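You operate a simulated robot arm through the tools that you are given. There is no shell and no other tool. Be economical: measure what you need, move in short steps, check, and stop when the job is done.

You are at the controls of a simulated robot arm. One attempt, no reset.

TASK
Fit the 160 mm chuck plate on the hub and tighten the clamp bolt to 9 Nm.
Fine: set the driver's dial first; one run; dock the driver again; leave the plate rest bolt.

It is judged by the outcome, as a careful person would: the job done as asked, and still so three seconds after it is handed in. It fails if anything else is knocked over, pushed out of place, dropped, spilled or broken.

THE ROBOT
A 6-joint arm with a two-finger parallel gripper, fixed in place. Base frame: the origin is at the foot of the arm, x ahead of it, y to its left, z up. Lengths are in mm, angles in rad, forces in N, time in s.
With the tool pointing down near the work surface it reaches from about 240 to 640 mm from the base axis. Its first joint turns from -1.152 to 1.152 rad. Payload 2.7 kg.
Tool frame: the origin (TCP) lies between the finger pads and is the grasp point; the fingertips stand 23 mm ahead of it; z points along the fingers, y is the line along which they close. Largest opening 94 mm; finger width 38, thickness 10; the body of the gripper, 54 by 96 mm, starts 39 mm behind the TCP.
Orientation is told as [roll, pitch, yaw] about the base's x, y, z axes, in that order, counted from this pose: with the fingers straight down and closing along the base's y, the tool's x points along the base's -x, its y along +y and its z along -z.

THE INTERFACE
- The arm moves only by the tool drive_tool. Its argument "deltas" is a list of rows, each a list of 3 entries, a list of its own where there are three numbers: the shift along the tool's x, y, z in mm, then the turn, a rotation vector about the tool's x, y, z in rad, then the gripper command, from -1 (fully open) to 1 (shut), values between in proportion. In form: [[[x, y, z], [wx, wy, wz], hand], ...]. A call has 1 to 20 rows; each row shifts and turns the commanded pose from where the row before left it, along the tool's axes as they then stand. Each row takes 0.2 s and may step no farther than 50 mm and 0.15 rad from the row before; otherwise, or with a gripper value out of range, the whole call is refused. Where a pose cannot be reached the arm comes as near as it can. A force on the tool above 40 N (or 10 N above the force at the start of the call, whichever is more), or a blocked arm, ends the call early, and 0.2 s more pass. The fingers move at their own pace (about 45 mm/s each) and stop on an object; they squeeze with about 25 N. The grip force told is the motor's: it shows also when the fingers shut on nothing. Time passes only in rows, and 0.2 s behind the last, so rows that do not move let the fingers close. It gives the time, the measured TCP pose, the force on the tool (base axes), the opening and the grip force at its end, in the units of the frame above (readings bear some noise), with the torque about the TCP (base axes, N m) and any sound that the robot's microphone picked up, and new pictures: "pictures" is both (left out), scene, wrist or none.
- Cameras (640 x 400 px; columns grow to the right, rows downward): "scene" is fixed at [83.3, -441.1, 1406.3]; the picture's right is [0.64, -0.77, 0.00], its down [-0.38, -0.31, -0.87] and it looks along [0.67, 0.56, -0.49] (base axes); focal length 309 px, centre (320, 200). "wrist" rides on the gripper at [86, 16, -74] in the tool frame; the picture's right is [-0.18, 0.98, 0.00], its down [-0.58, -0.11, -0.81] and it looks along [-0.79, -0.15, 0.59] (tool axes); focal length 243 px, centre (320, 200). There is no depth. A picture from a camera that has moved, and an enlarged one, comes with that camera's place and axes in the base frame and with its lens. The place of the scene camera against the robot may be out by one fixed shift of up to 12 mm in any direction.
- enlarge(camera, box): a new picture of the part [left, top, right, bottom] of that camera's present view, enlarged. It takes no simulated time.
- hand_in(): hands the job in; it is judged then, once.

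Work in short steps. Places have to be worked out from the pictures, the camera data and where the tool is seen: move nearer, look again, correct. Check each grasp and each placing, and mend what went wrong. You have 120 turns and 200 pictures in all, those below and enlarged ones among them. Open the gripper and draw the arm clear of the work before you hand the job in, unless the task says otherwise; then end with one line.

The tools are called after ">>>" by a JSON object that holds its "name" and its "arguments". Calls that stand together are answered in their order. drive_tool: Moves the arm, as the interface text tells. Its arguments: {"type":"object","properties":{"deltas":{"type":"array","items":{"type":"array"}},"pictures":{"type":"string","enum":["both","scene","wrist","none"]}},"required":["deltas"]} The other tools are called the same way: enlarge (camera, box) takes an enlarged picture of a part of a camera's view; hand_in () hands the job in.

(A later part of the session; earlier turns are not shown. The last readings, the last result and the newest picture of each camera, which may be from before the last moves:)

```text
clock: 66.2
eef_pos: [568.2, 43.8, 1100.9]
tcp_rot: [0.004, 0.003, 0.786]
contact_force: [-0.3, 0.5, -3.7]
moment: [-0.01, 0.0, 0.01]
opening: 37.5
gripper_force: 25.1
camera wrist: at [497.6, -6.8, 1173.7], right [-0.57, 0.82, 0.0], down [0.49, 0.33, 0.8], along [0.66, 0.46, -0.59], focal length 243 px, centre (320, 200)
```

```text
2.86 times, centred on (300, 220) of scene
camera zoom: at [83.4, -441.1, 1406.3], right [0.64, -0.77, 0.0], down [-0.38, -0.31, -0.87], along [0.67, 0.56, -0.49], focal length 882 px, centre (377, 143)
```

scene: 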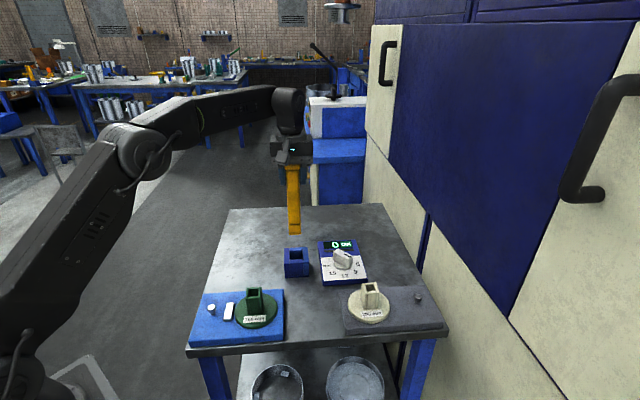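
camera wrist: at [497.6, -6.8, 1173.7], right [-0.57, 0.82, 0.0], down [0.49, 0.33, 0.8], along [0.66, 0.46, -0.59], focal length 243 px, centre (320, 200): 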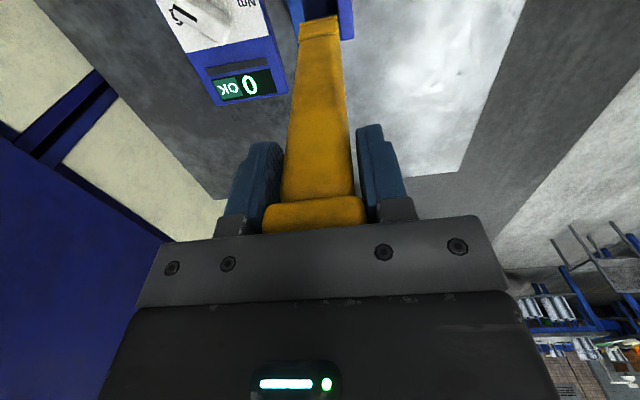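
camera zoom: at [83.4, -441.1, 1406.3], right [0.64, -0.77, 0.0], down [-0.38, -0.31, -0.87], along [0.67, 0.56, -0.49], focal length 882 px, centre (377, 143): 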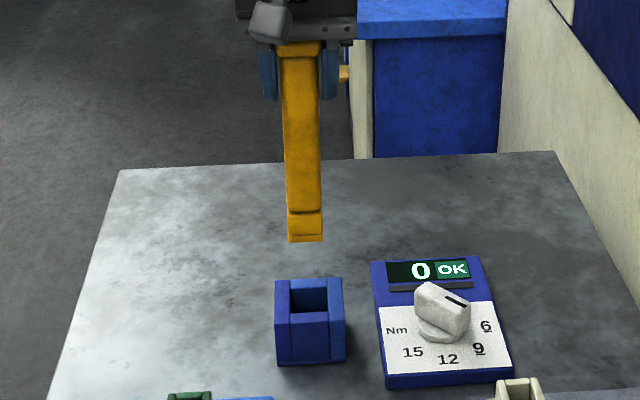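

Driver is out, bottom about 170 mm below the TCP. I carry it over the clamp bolt at this height.

>>> {"name": "drive_tool", "arguments": {"deltas": [[[13, 16.7, 0], [0, 0, 0], 1], [[20, 25, 0], [0, 0, 0], 1], [[25, 32, 0], [0, 0, 0], 1], [[25, 32, 0], [0, 0, 0], 1], [[25, 32, 0], [0, 0, 0], 1], [[20, 26, 0], [0, 0, 0], 1], [[16, 20, 0], [0, 0, 0], 1], [[12.8, 16.8, 0], [0, 0, 0], 1], [[0, 0, 0], [0, 0, 0], 1], [[0, 0, 0], [0, 0, 0], 1]]}}

>>> {"name": "enlarge", "arguments": {"camera": "scene", "box": [160, 200, 320, 340]}}

>>> {"name": "enlarge", "arguments": {"camera": "wrist", "box": [220, 0, 440, 150]}}

```text
clock: 68.4
eef_pos: [316.9, 75.9, 1103.7]
tcp_rot: [0.004, 0.003, 0.785]
contact_force: [-0.4, -0.4, -3.5]
moment: [0.0, -0.02, -0.02]
opening: 37.8
gripper_force: 24.9
camera wrist: at [246.1, 25.4, 1174.6], right [-0.57, 0.82, 0.0], down [0.49, 0.33, 0.81], along [0.66, 0.46, -0.59], focal length 243 px, centre (320, 200)
```

scene: 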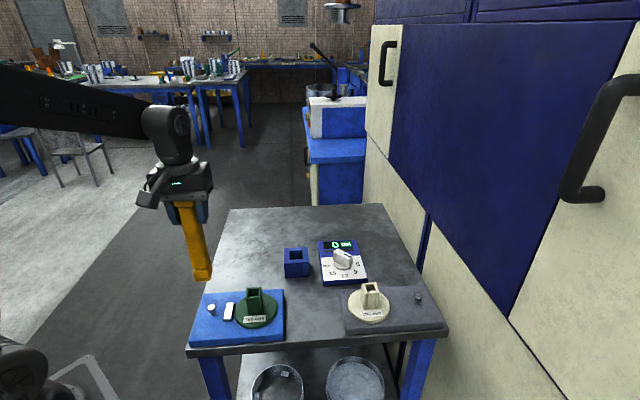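
wrist: 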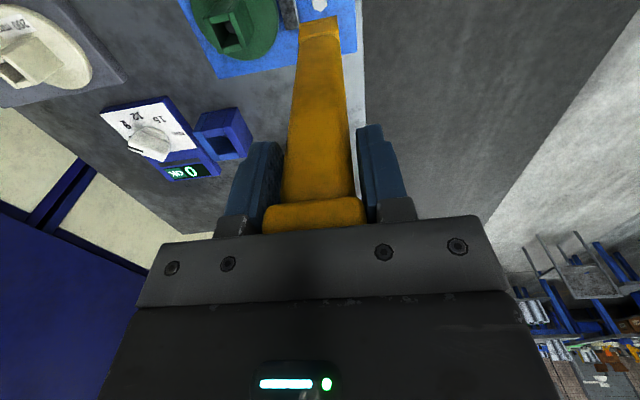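

```text
2.86 times, centred on (240, 270) of scene
camera zoom: at [83.4, -441.1, 1406.3], right [0.64, -0.77, 0.0], down [-0.38, -0.31, -0.87], along [0.67, 0.56, -0.49], focal length 882 px, centre (549, 0)
```

zoom: 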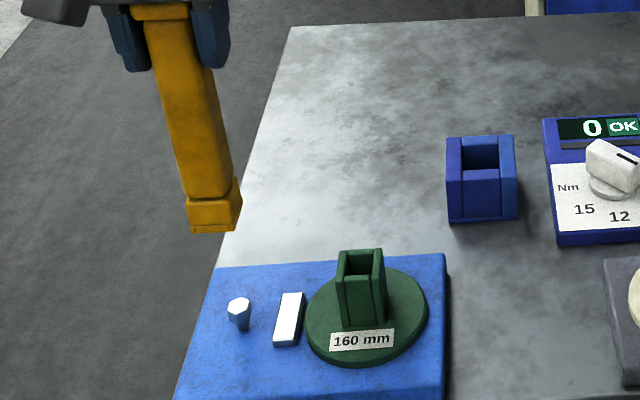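

```text
2.67 times, centred on (330, 75) of wrist
camera zoom: at [246.1, 25.4, 1174.6], right [-0.57, 0.82, 0.0], down [0.49, 0.33, 0.81], along [0.66, 0.46, -0.59], focal length 647 px, centre (293, 533)
```

zoom: 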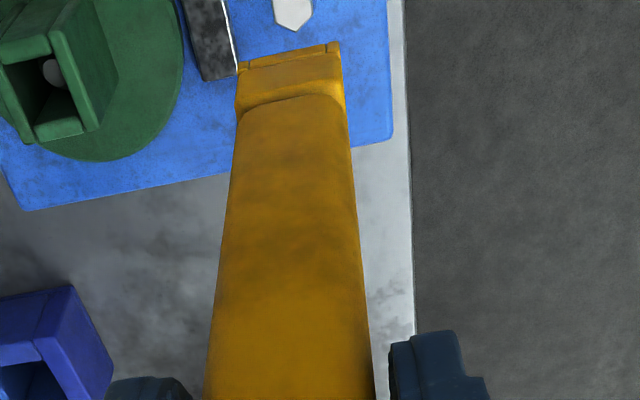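

Aligned roughly over the bolt. I correct a little and lower to about 12 mm above the head to check.

>>> {"name": "drive_tool", "arguments": {"deltas": [[[2.5, -0.7, 20], [0, 0, 0], 1], [[0, 0, 25], [0, 0, 0], 1], [[0, 0, 20], [0, 0, 0], 1], [[0, 0, 8], [0, 0, 0], 1], [[0, 0, 0], [0, 0, 0], 1]]}}

>>> {"name": "enlarge", "arguments": {"camera": "scene", "box": [180, 230, 300, 330]}}

>>> {"name": "enlarge", "arguments": {"camera": "wrist", "box": [240, 0, 400, 110]}}

```text
clock: 69.6
eef_pos: [315.1, 73.1, 1030.1]
tcp_rot: [0.003, 0.001, 0.788]
contact_force: [-0.4, 0.1, -4.5]
moment: [0.0, -0.03, 0.01]
opening: 37.8
gripper_force: 24.8
camera wrist: at [244.6, 22.1, 1102.7], right [-0.57, 0.82, 0.0], down [0.49, 0.33, 0.81], along [0.66, 0.46, -0.59], focal length 243 px, centre (320, 200)
```

scene: 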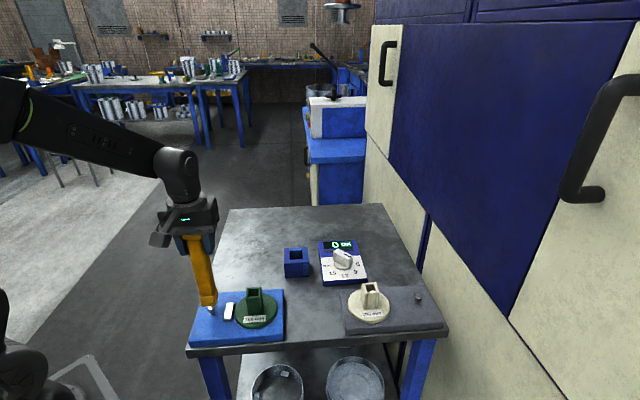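
wrist: 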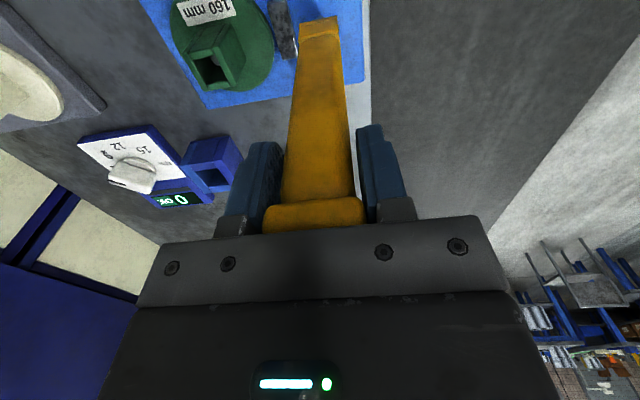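

```text
4.00 times, centred on (240, 280) of scene
camera zoom: at [83.4, -441.1, 1406.3], right [0.64, -0.77, 0.0], down [-0.38, -0.31, -0.87], along [0.67, 0.56, -0.49], focal length 1235 px, centre (640, -120)
```

zoom: 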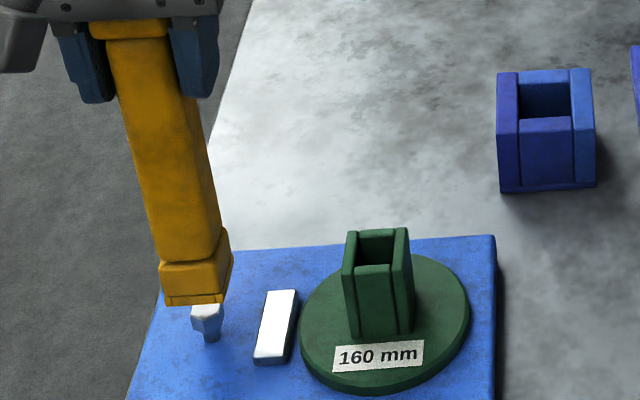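

```text
3.64 times, centred on (320, 55) of wrist
camera zoom: at [244.6, 22.1, 1102.7], right [-0.57, 0.82, 0.0], down [0.49, 0.33, 0.81], along [0.66, 0.46, -0.59], focal length 882 px, centre (320, 727)
```

zoom: 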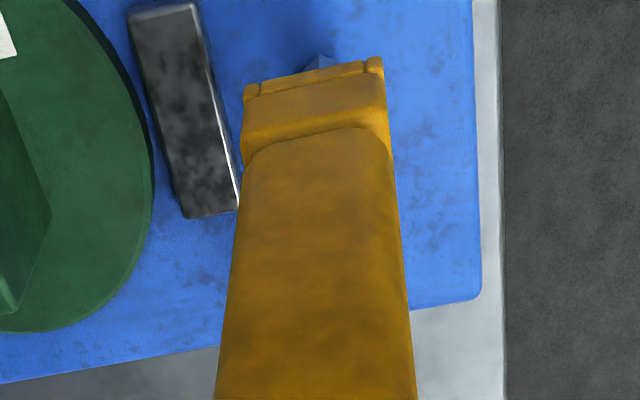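

Combining both views, the driver bottom is at z≈872 (158 mm below TCP) and aligned within about 2 mm of the bolt. I lower in small steps, listening.

>>> {"name": "drive_tool", "arguments": {"deltas": [[[0, 0, 10], [0, 0, 0], 1], [[0, 0, 6], [0, 0, 0], 1], [[0, 0, 3], [0, 0, 0], 1], [[0, 0, 3], [0, 0, 0], 1], [[0, 0, 0], [0, 0, 0], 1]]}}

>>> {"name": "enlarge", "arguments": {"camera": "scene", "box": [180, 230, 300, 330]}}

>>> {"name": "enlarge", "arguments": {"camera": "wrist", "box": [240, 0, 400, 110]}}

```text
clock: 70.8
eef_pos: [315.9, 72.7, 1007.7]
tcp_rot: [0.005, 0.002, 0.788]
contact_force: [0.5, 0.6, -4.3]
moment: [0.01, 0.0, 0.02]
opening: 37.5
gripper_force: 24.8
camera wrist: at [244.2, 22.4, 1079.8], right [-0.57, 0.82, 0.0], down [0.49, 0.33, 0.8], along [0.66, 0.46, -0.59], focal length 243 px, centre (320, 200)
```

scene: 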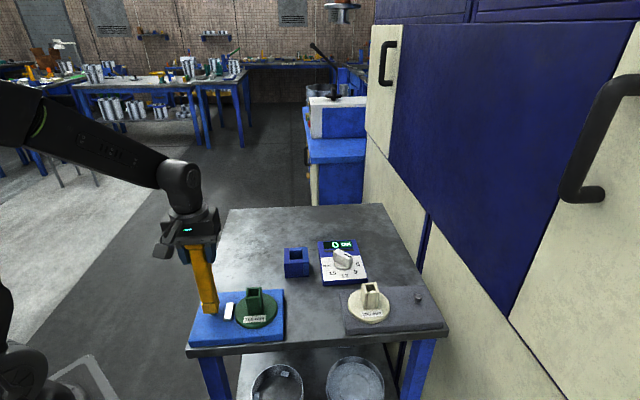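
wrist: 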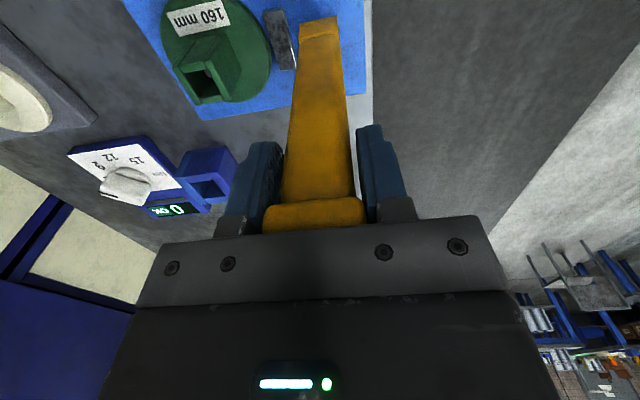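

```text
4.00 times, centred on (240, 280) of scene
camera zoom: at [83.4, -441.1, 1406.3], right [0.64, -0.77, 0.0], down [-0.38, -0.31, -0.87], along [0.67, 0.56, -0.49], focal length 1235 px, centre (640, -120)
```

zoom: 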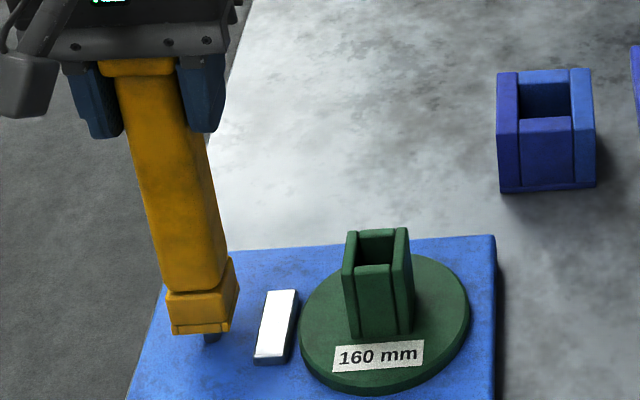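

```text
3.64 times, centred on (320, 55) of wrist
camera zoom: at [244.2, 22.4, 1079.8], right [-0.57, 0.82, 0.0], down [0.49, 0.33, 0.8], along [0.66, 0.46, -0.59], focal length 882 px, centre (320, 727)
```

zoom: 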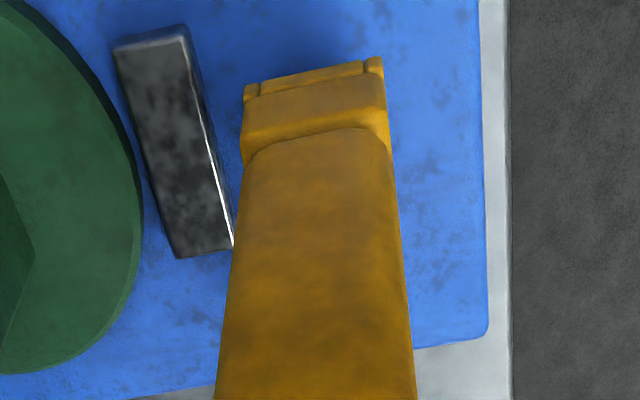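

Still free. Continue down in 2 mm steps until contact or a sound.

>>> {"name": "drive_tool", "arguments": {"deltas": [[[0, 0, 2], [0, 0, 0], 1], [[0, 0, 2], [0, 0, 0], 1], [[0, 0, 2], [0, 0, 0], 1], [[0, 0, 2], [0, 0, 0], 1], [[0, 0, 0], [0, 0, 0], 1]]}}

>>> {"name": "enlarge", "arguments": {"camera": "scene", "box": [180, 230, 300, 330]}}

```text
clock: 72.0
eef_pos: [315.2, 71.9, 998.1]
tcp_rot: [0.004, 0.003, 0.789]
contact_force: [0.1, 0.0, -2.8]
moment: [-0.01, -0.01, -0.03]
opening: 37.6
gripper_force: 25.5
camera wrist: at [244.3, 22.4, 1071.3], right [-0.57, 0.82, 0.0], down [0.49, 0.33, 0.8], along [0.66, 0.46, -0.59], focal length 243 px, centre (320, 200)
```

scene: 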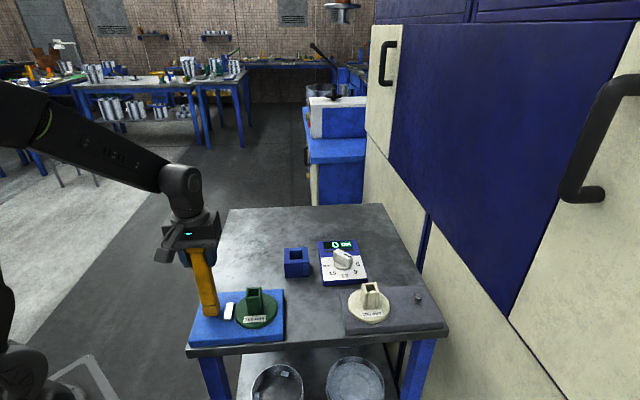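
wrist: 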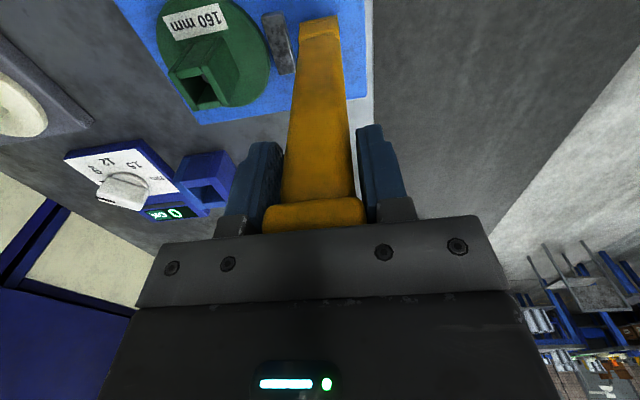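

```text
4.00 times, centred on (240, 280) of scene
camera zoom: at [83.4, -441.1, 1406.3], right [0.64, -0.77, 0.0], down [-0.38, -0.31, -0.87], along [0.67, 0.56, -0.49], focal length 1235 px, centre (640, -120)
```

zoom: 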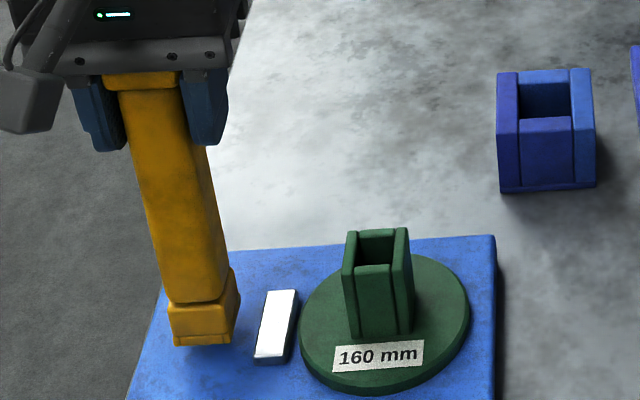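

Bottom is now below the head's top with no contact, so the head is inside the socket. Continue down gently.

>>> {"name": "drive_tool", "arguments": {"deltas": [[[0, 0, 2], [0, 0, 0], 1], [[0, 0, 2], [0, 0, 0], 1], [[0, 0, 2], [0, 0, 0], 1], [[0, 0, 1], [0, 0, 0], 1], [[0, 0, 0], [0, 0, 0], 1]]}}

>>> {"name": "enlarge", "arguments": {"camera": "scene", "box": [180, 230, 380, 330]}}

```text
clock: 73.2
eef_pos: [316.9, 71.9, 991.4]
tcp_rot: [0.003, 0.003, 0.787]
contact_force: [-0.5, 0.0, -3.3]
moment: [0.0, -0.01, 0.02]
opening: 37.4
gripper_force: 24.8
camera wrist: at [244.8, 22.8, 1064.9], right [-0.57, 0.82, 0.0], down [0.49, 0.33, 0.81], along [0.66, 0.46, -0.59], focal length 243 px, centre (320, 200)
```

scene: 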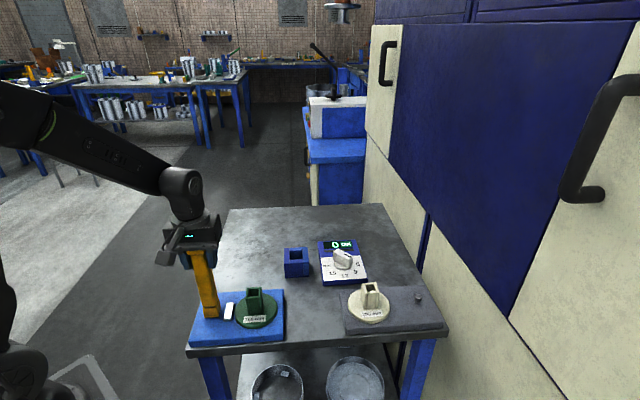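
wrist: 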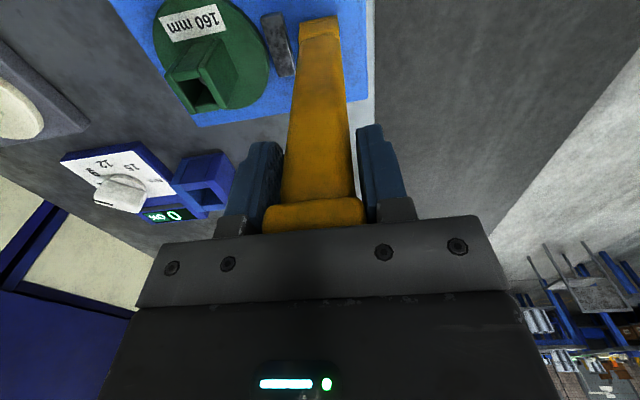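

```text
3.20 times, centred on (280, 280) of scene
camera zoom: at [83.4, -441.1, 1406.3], right [0.64, -0.77, 0.0], down [-0.38, -0.31, -0.87], along [0.67, 0.56, -0.49], focal length 988 px, centre (448, -56)
```

zoom: 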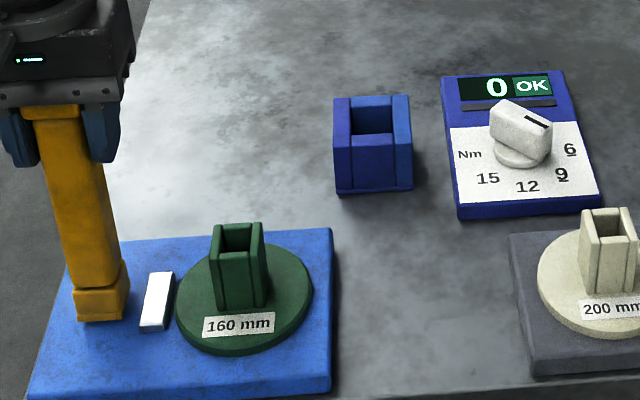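

Still free; continue until it bottoms on the head.

>>> {"name": "drive_tool", "arguments": {"deltas": [[[0, 0, 1.5], [0, 0, 0], 1], [[0, 0, 1.5], [0, 0, 0], 1], [[0, 0, 1.5], [0, 0, 0], 1], [[0, 0, 1.5], [0, 0, 0], 1], [[0, 0, 1.5], [0, 0, 0], 1], [[0, 0, 1.5], [0, 0, 0], 1], [[0, 0, 0], [0, 0, 0], 1]]}}

>>> {"name": "enlarge", "arguments": {"camera": "scene", "box": [180, 230, 380, 330]}}

```text
clock: 74.5
eef_pos: [318.4, 72.2, 987.3]
tcp_rot: [-0.003, -0.007, 0.789]
contact_force: [-3.1, 0.0, 18.8]
moment: [0.01, 0.45, 0.01]
opening: 37.6
gripper_force: 25.0
stopped in row 6: the force on the tool passed its limit (the readings are from after the stop); the commanded pose is now the measured one
camera wrist: at [246.7, 22.5, 1059.6], right [-0.57, 0.82, 0.0], down [0.48, 0.33, 0.81], along [0.67, 0.46, -0.59], focal length 243 px, centre (320, 200)
```

scene: 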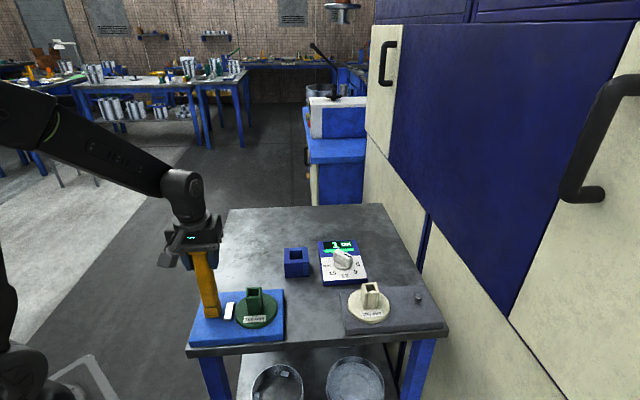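
wrist: 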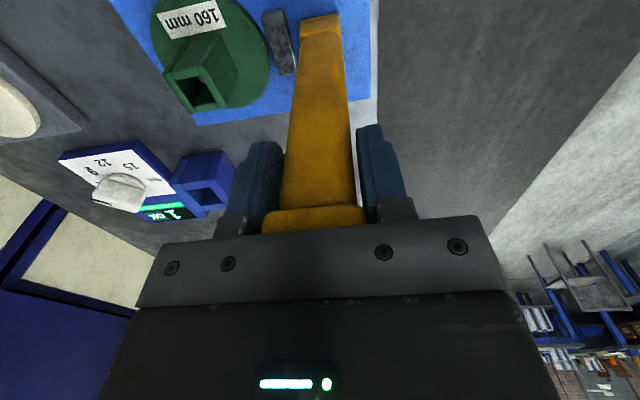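

```text
3.20 times, centred on (280, 280) of scene
camera zoom: at [83.1, -441.2, 1406.3], right [0.64, -0.77, 0.0], down [-0.37, -0.31, -0.87], along [0.67, 0.56, -0.49], focal length 988 px, centre (448, -56)
```

zoom: 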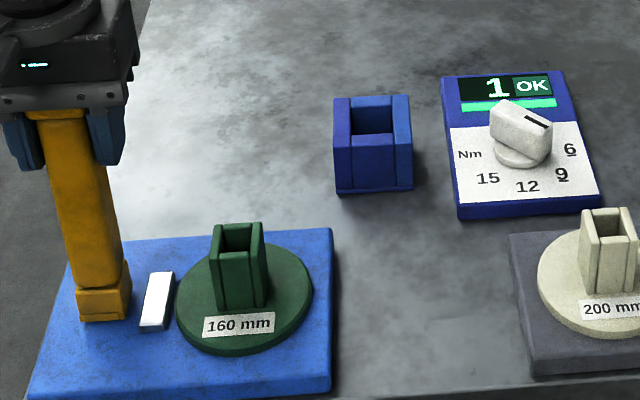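

The display now shows 1 with a green bar: the run has triggered. I hold still briefly and read the display.

>>> {"name": "drive_tool", "arguments": {"deltas": [[[0, 0, 0], [0, 0, 0], 1], [[0, 0, 0], [0, 0, 0], 1], [[0, 0, 0], [0, 0, 0], 1], [[0, 0, 0], [0, 0, 0], 1]], "pictures": "none"}}

>>> {"name": "enlarge", "arguments": {"camera": "scene", "box": [310, 230, 380, 290]}}

```text
clock: 75.5
eef_pos: [318.4, 73.8, 987.7]
tcp_rot: [-0.004, -0.008, 0.789]
contact_force: [0.1, 1.6, 29.4]
moment: [0.23, 0.09, 0.03]
opening: 37.8
gripper_force: 25.0
```

```text
6.67 times, centred on (345, 260) of scene
camera zoom: at [83.0, -441.2, 1406.3], right [0.64, -0.77, 0.0], down [-0.37, -0.31, -0.87], along [0.67, 0.56, -0.49], focal length 2058 px, centre (153, -200)
```

zoom: 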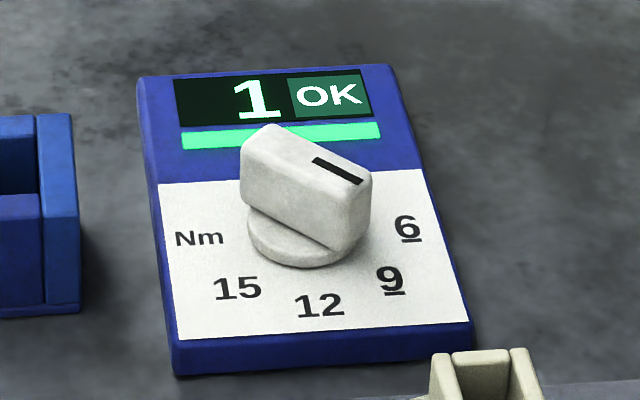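

>>> {"name": "drive_tool", "arguments": {"deltas": [[[0, 0, 0], [0, 0, 0], 1], [[0, 0, 0], [0, 0, 0], 1], [[0, 0, 0], [0, 0, 0], 1], [[0, 0, 0], [0, 0, 0], 1], [[0, 0, 0], [0, 0, 0], 1], [[0, 0, 0], [0, 0, 0], 1]], "pictures": "scene"}}

>>> {"name": "enlarge", "arguments": {"camera": "scene", "box": [310, 230, 380, 290]}}

```text
clock: 76.9
eef_pos: [318.1, 72.7, 986.1]
tcp_rot: [-0.002, -0.007, 0.789]
contact_force: [-0.7, 1.7, 30.5]
moment: [0.28, 0.11, 0.01]
opening: 37.8
gripper_force: 25.0
```

scene: 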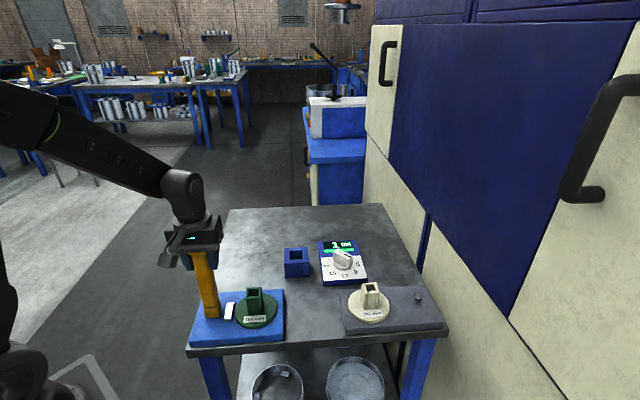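

```text
6.67 times, centred on (345, 260) of scene
camera zoom: at [83.0, -441.2, 1406.3], right [0.64, -0.77, 0.0], down [-0.37, -0.31, -0.87], along [0.67, 0.56, -0.49], focal length 2058 px, centre (153, -200)
```

zoom: 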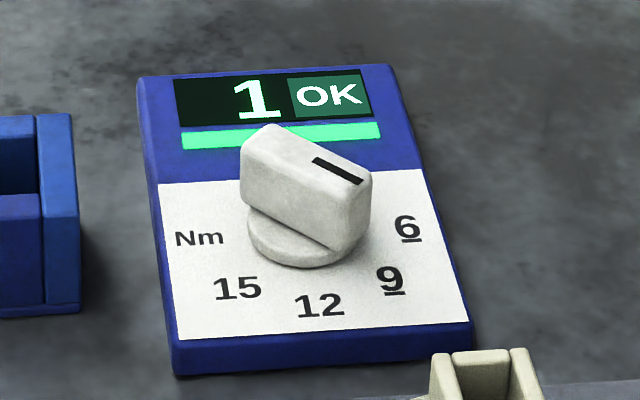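

Stable: one run OK. I lift the driver straight off the bolt.

>>> {"name": "drive_tool", "arguments": {"deltas": [[[0, 0, -5], [0, 0, 0], 1], [[0, 0, -10], [0, 0, 0], 1], [[0, 0, -25], [0, 0, 0], 1], [[0, 0, -35], [0, 0, 0], 1], [[0, 0, -38], [0, 0, 0], 1], [[0, 0, 0], [0, 0, 0], 1]]}}

>>> {"name": "enlarge", "arguments": {"camera": "scene", "box": [180, 230, 380, 350]}}

>>> {"name": "enlarge", "arguments": {"camera": "wrist", "box": [220, 0, 440, 150]}}

```text
clock: 78.3
eef_pos: [317.0, 72.9, 1098.1]
tcp_rot: [-0.001, -0.006, 0.787]
contact_force: [0.3, -0.6, -3.9]
moment: [-0.02, -0.03, -0.02]
opening: 37.7
gripper_force: 24.6
camera wrist: at [245.6, 22.4, 1170.9], right [-0.57, 0.82, 0.0], down [0.49, 0.33, 0.81], along [0.67, 0.46, -0.59], focal length 243 px, centre (320, 200)
```

scene: 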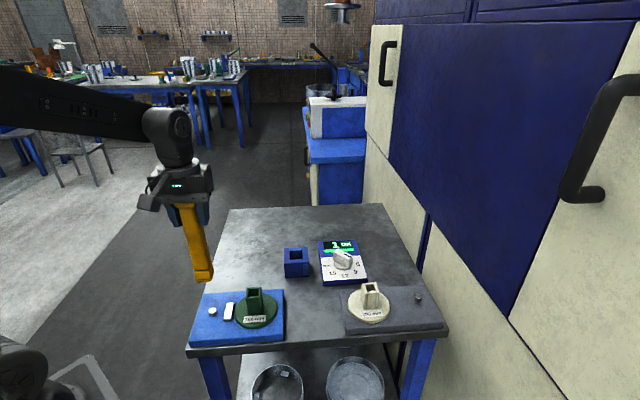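
wrist: 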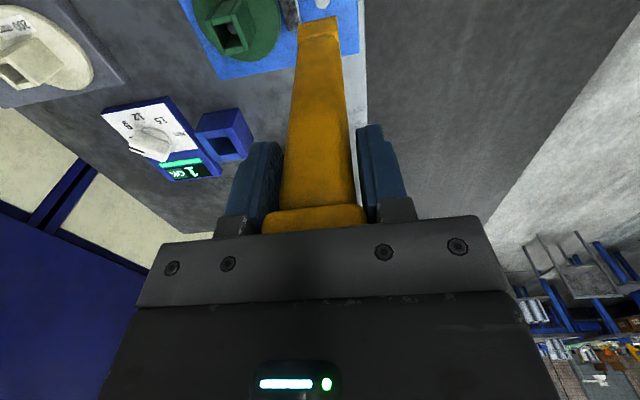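

```text
3.20 times, centred on (280, 290) of scene
camera zoom: at [83.4, -441.1, 1406.3], right [0.64, -0.77, 0.0], down [-0.38, -0.31, -0.87], along [0.67, 0.56, -0.49], focal length 988 px, centre (448, -88)
```

zoom: 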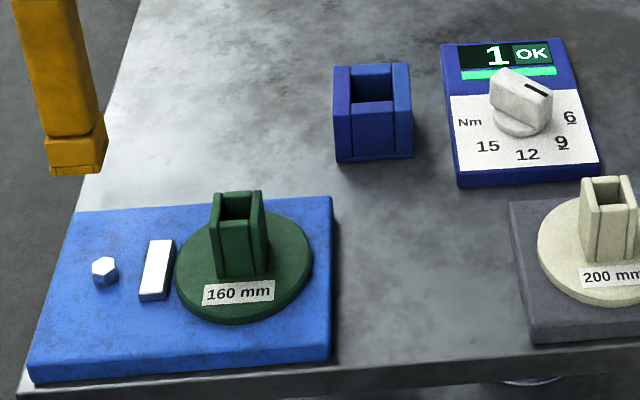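

```text
2.67 times, centred on (330, 75) of wrist
camera zoom: at [245.6, 22.4, 1170.9], right [-0.57, 0.82, 0.0], down [0.49, 0.33, 0.81], along [0.67, 0.46, -0.59], focal length 647 px, centre (293, 533)
```

zoom: 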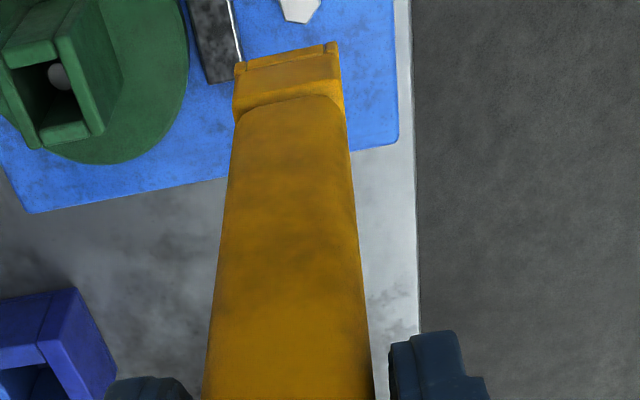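

Bolt is now down and tight, display still 1 OK. I carry the driver back above its dock, restoring the tool's slight tilt change.

>>> {"name": "drive_tool", "arguments": {"deltas": [[[-13, -16, 0], [-0.0099, 0.0028, 0], 1], [[-20, -25, 0], [0, 0, 0], 1], [[-25, -32, 0], [0, 0, 0], 1], [[-25, -32, 0], [0, 0, 0], 1], [[-25, -32, 0], [0, 0, 0], 1], [[-22, -27, 0], [0, 0, 0], 1], [[-16, -20, 0], [0, 0, 0], 1], [[-11.9, -14.1, 0], [0, 0, 0], 1], [[0, 0, 0], [0, 0, 0], 1], [[0, 0, 0], [0, 0, 0], 1]]}}

>>> {"name": "enlarge", "arguments": {"camera": "scene", "box": [220, 150, 380, 290]}}

>>> {"name": "enlarge", "arguments": {"camera": "wrist", "box": [220, 0, 440, 150]}}

```text
clock: 80.5
eef_pos: [568.8, 45.2, 1096.4]
tcp_rot: [0.01, 0.001, 0.789]
contact_force: [0.4, -0.1, -3.6]
moment: [0.0, 0.02, 0.02]
opening: 37.8
gripper_force: 24.8
camera wrist: at [498.2, -6.0, 1170.3], right [-0.57, 0.82, 0.01], down [0.49, 0.33, 0.81], along [0.66, 0.46, -0.59], focal length 243 px, centre (320, 200)
```

scene: 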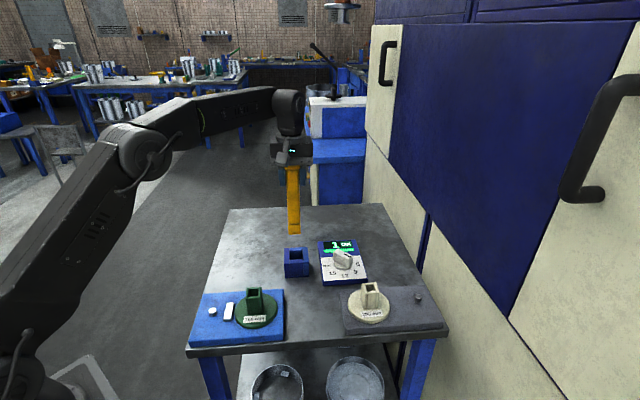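
wrist: 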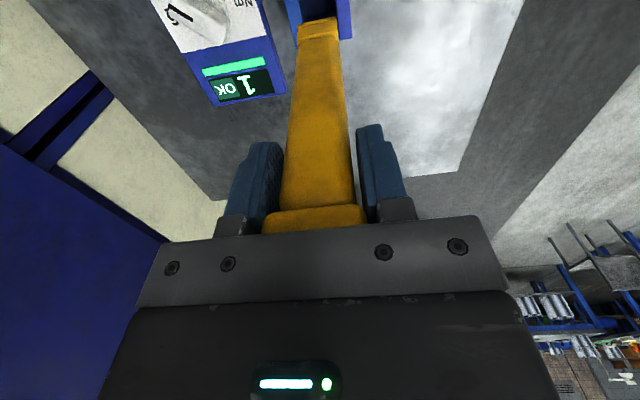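

```text
2.86 times, centred on (300, 220) of scene
camera zoom: at [83.4, -441.1, 1406.3], right [0.64, -0.77, 0.0], down [-0.38, -0.31, -0.87], along [0.67, 0.56, -0.49], focal length 882 px, centre (377, 143)
```

zoom: 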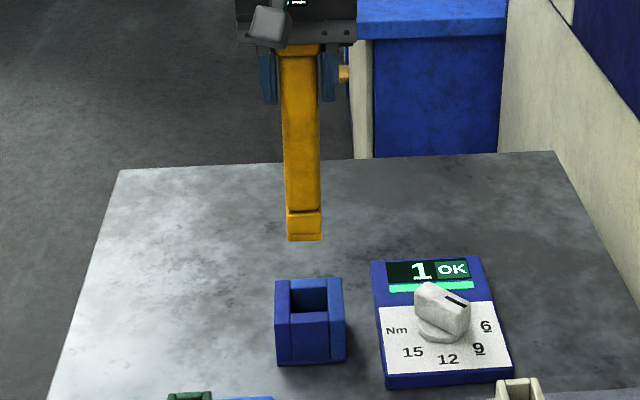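

```text
2.67 times, centred on (330, 75) of wrist
camera zoom: at [498.2, -6.0, 1170.3], right [-0.57, 0.82, 0.01], down [0.49, 0.33, 0.81], along [0.66, 0.46, -0.59], focal length 647 px, centre (293, 533)
```

zoom: 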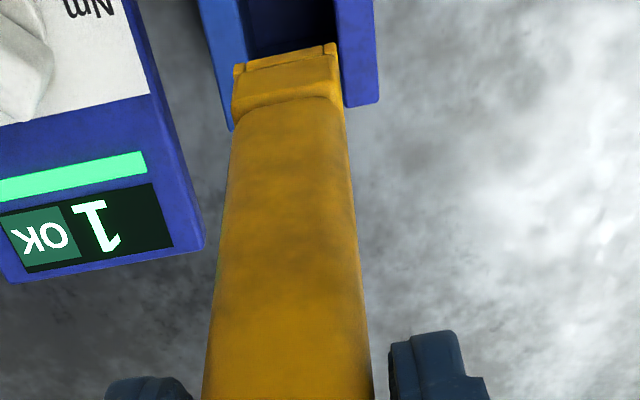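

Position matches the lift-out picture. I lower to just above the dock mouth and check.

>>> {"name": "drive_tool", "arguments": {"deltas": [[[0, 0, 25], [0, 0, 0], 1], [[0, 0, 25], [0, 0, 0], 1], [[0, 0, 15], [0, 0, 0], 1], [[0, 0, 0], [0, 0, 0], 1]]}}

>>> {"name": "enlarge", "arguments": {"camera": "scene", "box": [260, 210, 340, 290]}}

>>> {"name": "enlarge", "arguments": {"camera": "wrist", "box": [240, 0, 400, 110]}}

```text
clock: 81.5
eef_pos: [570.3, 46.4, 1032.0]
tcp_rot: [0.01, -0.003, 0.789]
contact_force: [-0.4, -0.4, -2.8]
moment: [0.0, 0.0, 0.03]
opening: 37.8
gripper_force: 25.1
camera wrist: at [498.9, -5.3, 1105.3], right [-0.57, 0.82, 0.01], down [0.49, 0.33, 0.81], along [0.66, 0.46, -0.59], focal length 243 px, centre (320, 200)
```

scene: 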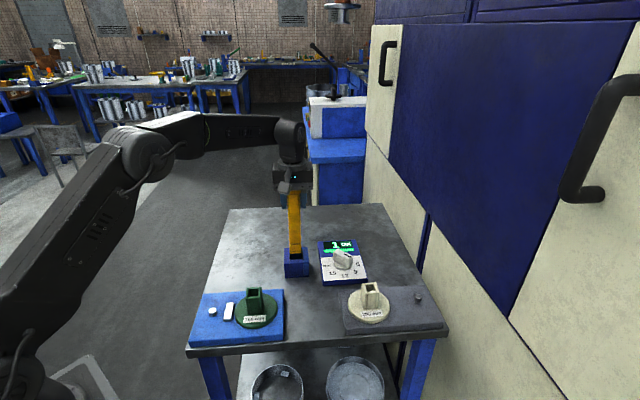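
wrist: 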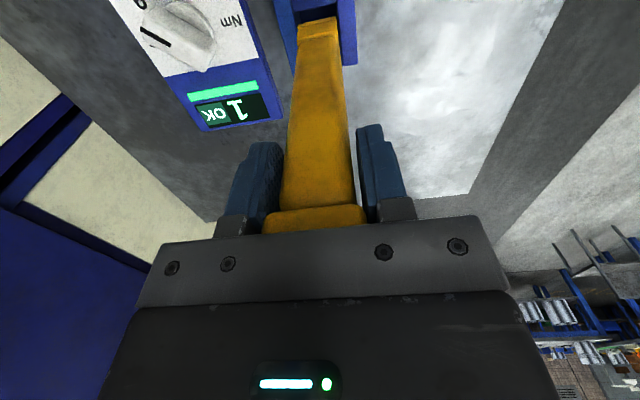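

```text
5.00 times, centred on (300, 250) of scene
camera zoom: at [83.4, -441.1, 1406.3], right [0.64, -0.77, 0.0], down [-0.38, -0.31, -0.87], along [0.67, 0.56, -0.49], focal length 1543 px, centre (420, -50)
```

zoom: 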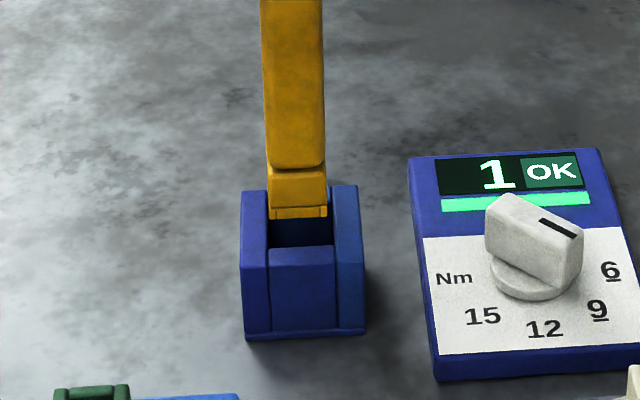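

```text
3.64 times, centred on (320, 55) of wrist
camera zoom: at [498.9, -5.3, 1105.3], right [-0.57, 0.82, 0.01], down [0.49, 0.33, 0.81], along [0.66, 0.46, -0.59], focal length 882 px, centre (320, 727)
```

zoom: 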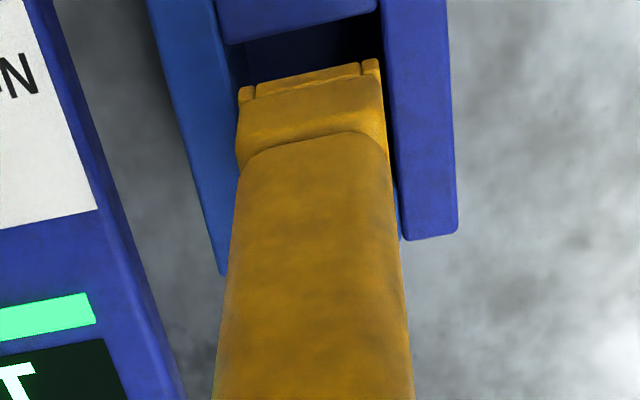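

Lateral fit looks centred; along the other axis I'm about 2 mm out plus a small tilt. I correct both, then lower slowly into the dock.

>>> {"name": "drive_tool", "arguments": {"deltas": [[[2, -0.3, 0], [0, 0.008, 0], 1], [[0, 0, 4], [0, 0, 0], 1], [[0, 0, 4], [0, 0, 0], 1], [[0, 0, 4], [0, 0, 0], 1], [[0, 0, 4], [0, 0, 0], 1], [[0, 0, 4], [0, 0, 0], 1], [[0, 0, 0], [0, 0, 0], 1]]}}

>>> {"name": "enlarge", "arguments": {"camera": "scene", "box": [260, 210, 340, 290]}}

```text
clock: 83.1
eef_pos: [567.4, 43.7, 1016.2]
tcp_rot: [0.004, 0.002, 0.789]
contact_force: [-3.6, 2.1, 32.4]
moment: [-0.41, 0.81, -0.11]
opening: 37.6
gripper_force: 25.2
camera wrist: at [496.5, -6.5, 1089.3], right [-0.57, 0.82, 0.0], down [0.49, 0.33, 0.81], along [0.66, 0.46, -0.59], focal length 243 px, centre (320, 200)
```

scene: 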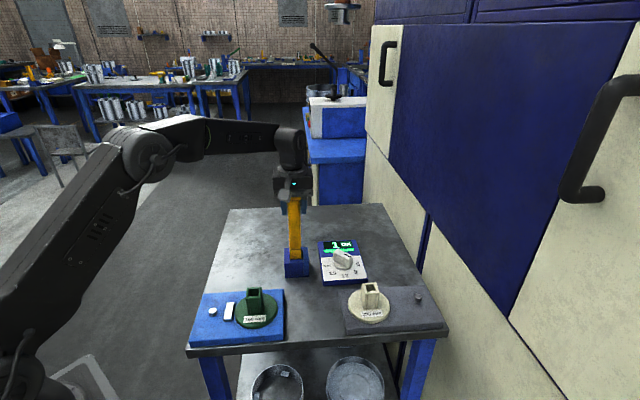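
wrist: 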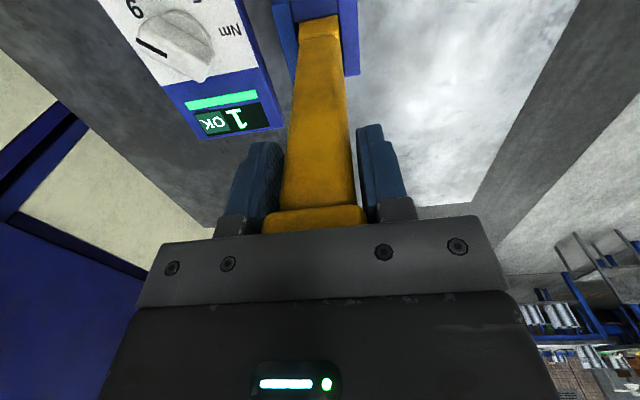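

```text
5.00 times, centred on (300, 250) of scene
camera zoom: at [82.6, -441.1, 1406.4], right [0.64, -0.77, 0.0], down [-0.37, -0.31, -0.87], along [0.67, 0.56, -0.49], focal length 1543 px, centre (420, -50)
```

zoom: 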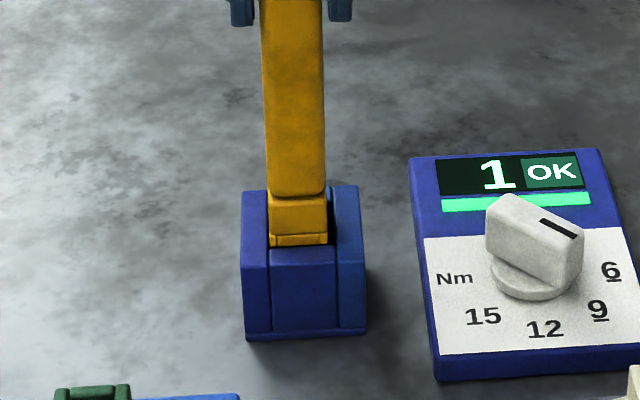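

It touched the near wall of the dock's mouth. I raise, shift about 3 mm away from that wall and slightly sideways, and look.

>>> {"name": "drive_tool", "arguments": {"deltas": [[[0, 0, -8], [0, 0, 0], 1], [[-3, -0.8, 0], [0, 0, 0], 1], [[0, 0, 0], [0, 0, 0], 1]]}}

>>> {"name": "enlarge", "arguments": {"camera": "scene", "box": [270, 220, 330, 280]}}

>>> {"name": "enlarge", "arguments": {"camera": "wrist", "box": [260, 0, 380, 80]}}

```text
clock: 83.9
eef_pos: [569.3, 46.1, 1019.2]
tcp_rot: [0.012, 0.008, 0.791]
contact_force: [-0.4, 0.8, -4.0]
moment: [0.01, -0.01, 0.01]
opening: 37.6
gripper_force: 25.1
camera wrist: at [499.9, -4.8, 1092.5], right [-0.57, 0.82, 0.01], down [0.5, 0.33, 0.8], along [0.66, 0.46, -0.6], focal length 243 px, centre (320, 200)
```

scene: 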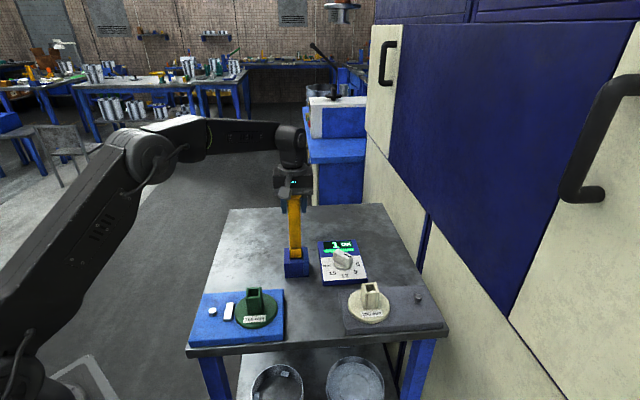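
wrist: 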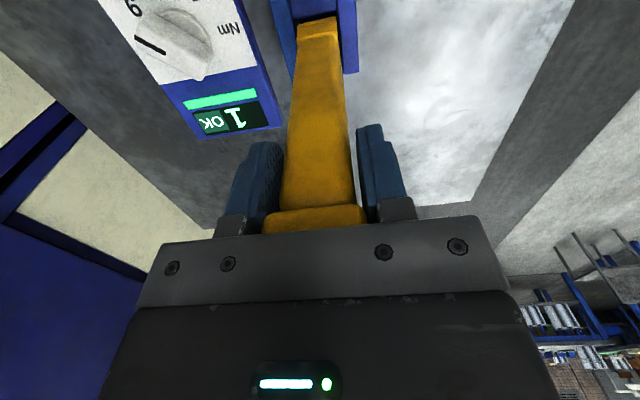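

```text
6.67 times, centred on (300, 250) of scene
camera zoom: at [83.4, -441.1, 1406.3], right [0.64, -0.77, 0.0], down [-0.38, -0.31, -0.87], along [0.67, 0.56, -0.49], focal length 2058 px, centre (453, -133)
```

zoom: 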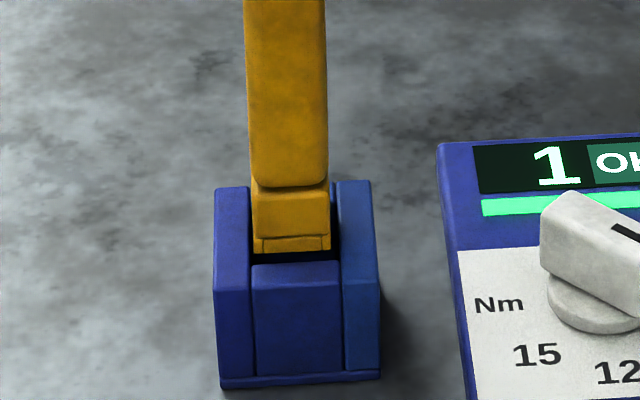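

```text
5.00 times, centred on (320, 40) of wrist
camera zoom: at [499.9, -4.8, 1092.5], right [-0.57, 0.82, 0.01], down [0.5, 0.33, 0.8], along [0.66, 0.46, -0.6], focal length 1213 px, centre (320, 1000)
```

zoom: 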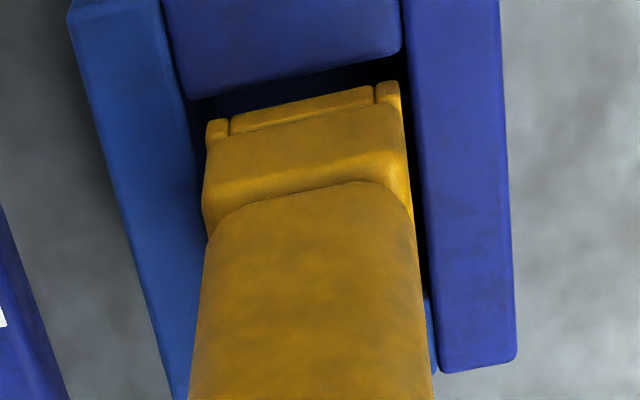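

Both views say the bottom needs about 1.2 mm toward scene-right; the tool is tilted by 0.01 rad that way, so I straighten it, then lower in small steps.

>>> {"name": "drive_tool", "arguments": {"deltas": [[[0, 0, 0], [0.009, 0, 0], 1], [[0, 0, 2], [0, 0, 0], 1], [[0, 0, 3], [0, 0, 0], 1], [[0, 0, 3], [0, 0, 0], 1], [[0, 0, 3], [0, 0, 0], 1], [[0, 0, 0], [0, 0, 0], 1]]}}

>>> {"name": "enlarge", "arguments": {"camera": "scene", "box": [270, 220, 330, 280]}}

>>> {"name": "enlarge", "arguments": {"camera": "wrist", "box": [260, 0, 380, 80]}}

```text
clock: 85.3
eef_pos: [570.4, 43.8, 1009.2]
tcp_rot: [0.001, 0.008, 0.789]
contact_force: [0.4, -0.3, -4.7]
moment: [-0.01, 0.0, 0.02]
opening: 37.7
gripper_force: 24.6
camera wrist: at [499.3, -4.8, 1082.3], right [-0.57, 0.82, 0.0], down [0.49, 0.34, 0.8], along [0.66, 0.45, -0.6], focal length 243 px, centre (320, 200)
```

scene: 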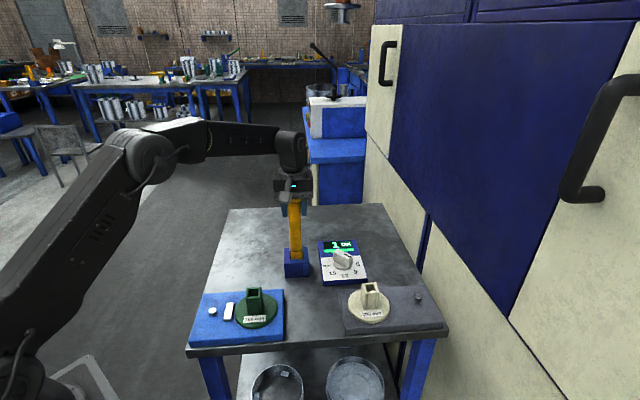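
wrist: 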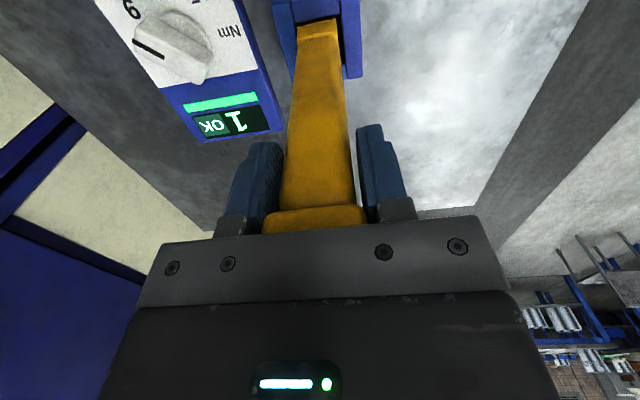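

```text
6.67 times, centred on (300, 250) of scene
camera zoom: at [83.4, -441.1, 1406.3], right [0.64, -0.77, 0.0], down [-0.38, -0.31, -0.87], along [0.67, 0.56, -0.49], focal length 2058 px, centre (453, -133)
```

zoom: 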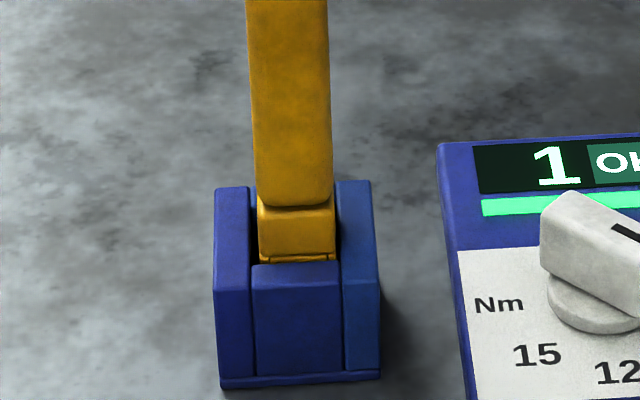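

```text
5.00 times, centred on (320, 40) of wrist
camera zoom: at [499.3, -4.8, 1082.3], right [-0.57, 0.82, 0.0], down [0.49, 0.34, 0.8], along [0.66, 0.45, -0.6], focal length 1213 px, centre (320, 1000)
```

zoom: 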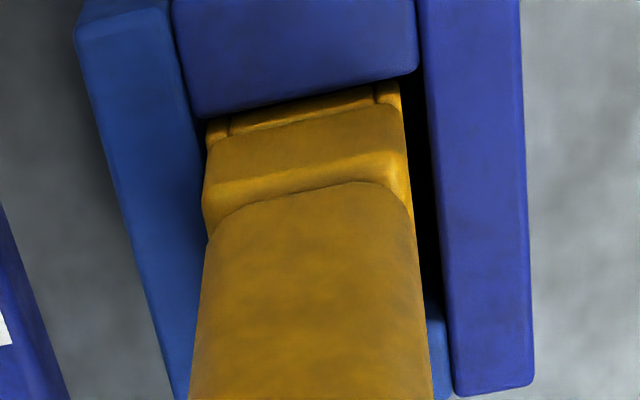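

The tip is inside the mouth without contact and centred. I continue down.

>>> {"name": "drive_tool", "arguments": {"deltas": [[[0, 0.3, 5], [0, 0, 0], 1], [[0, 0, 5], [0, 0, 0], 1], [[0, 0, 5], [0, 0, 0], 1], [[0, 0, 5], [0, 0, 0], 1], [[0, 0, 5], [0, 0, 0], 1], [[0, 0, 4], [0, 0, 0], 1], [[0, 0, 0], [0, 0, 0], 1]]}}

>>> {"name": "enlarge", "arguments": {"camera": "scene", "box": [270, 200, 330, 280]}}

```text
clock: 86.9
eef_pos: [570.2, 45.7, 978.6]
tcp_rot: [0.001, 0.008, 0.789]
contact_force: [-0.7, 0.3, -4.4]
moment: [0.01, -0.02, 0.01]
opening: 37.6
gripper_force: 25.2
camera wrist: at [499.1, -4.6, 1053.1], right [-0.57, 0.82, 0.0], down [0.49, 0.34, 0.8], along [0.66, 0.45, -0.6], focal length 243 px, centre (320, 200)
```

scene: 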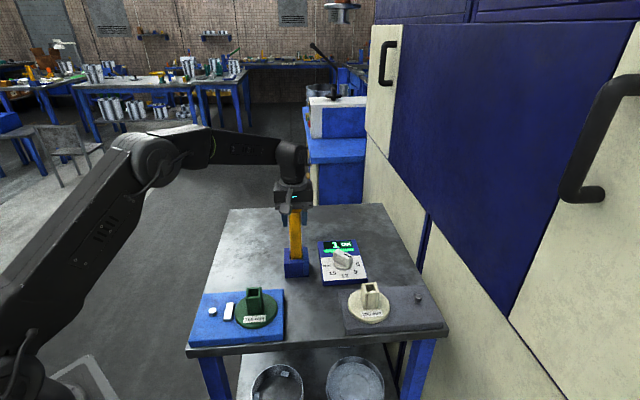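
wrist: 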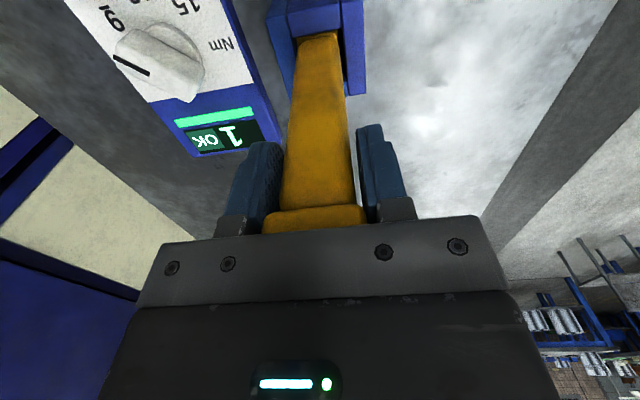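

```text
5.00 times, centred on (300, 240) of scene
camera zoom: at [83.4, -441.1, 1406.3], right [0.64, -0.77, 0.0], down [-0.38, -0.31, -0.87], along [0.67, 0.56, -0.49], focal length 1543 px, centre (420, 0)
```

zoom: 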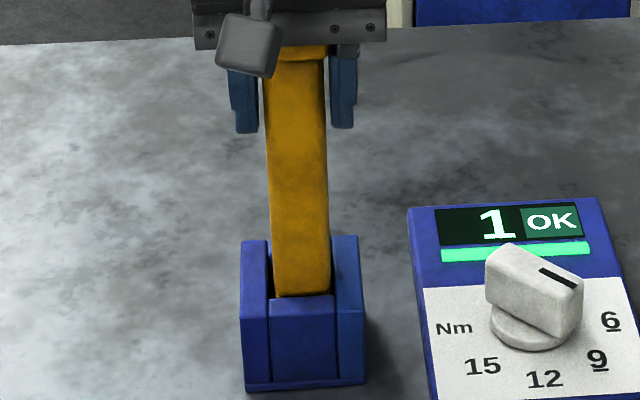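

Sliding in freely. I lower the rest until it rests on the dock floor.

>>> {"name": "drive_tool", "arguments": {"deltas": [[[0, 0, 3], [0, 0, 0], 1], [[0, 0, 3], [0, 0, 0], 1], [[0, 0, 2], [0, 0, 0], 1], [[0, 0, 2], [0, 0, 0], 1], [[0, 0, 2], [0, 0, 0], 1], [[0, 0, 2], [0, 0, 0], 1], [[0, 0, 2], [0, 0, 0], 1], [[0, 0, 2], [0, 0, 0], 1]], "pictures": "wrist"}}

```text
clock: 88.7
eef_pos: [570.2, 44.4, 967.2]
tcp_rot: [-0.005, 0.001, 0.79]
contact_force: [-8.9, -3.6, 37.3]
moment: [-0.32, 0.69, 0.02]
opening: 37.7
gripper_force: 24.9
camera wrist: at [498.9, -5.0, 1040.3], right [-0.57, 0.82, -0.01], down [0.48, 0.34, 0.81], along [0.67, 0.46, -0.59], focal length 243 px, centre (320, 200)
```

wrist: 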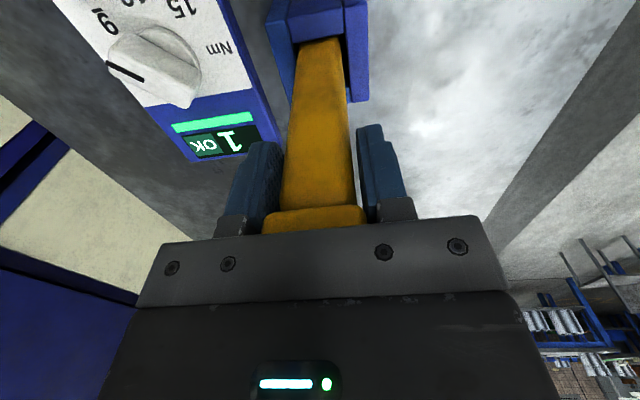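

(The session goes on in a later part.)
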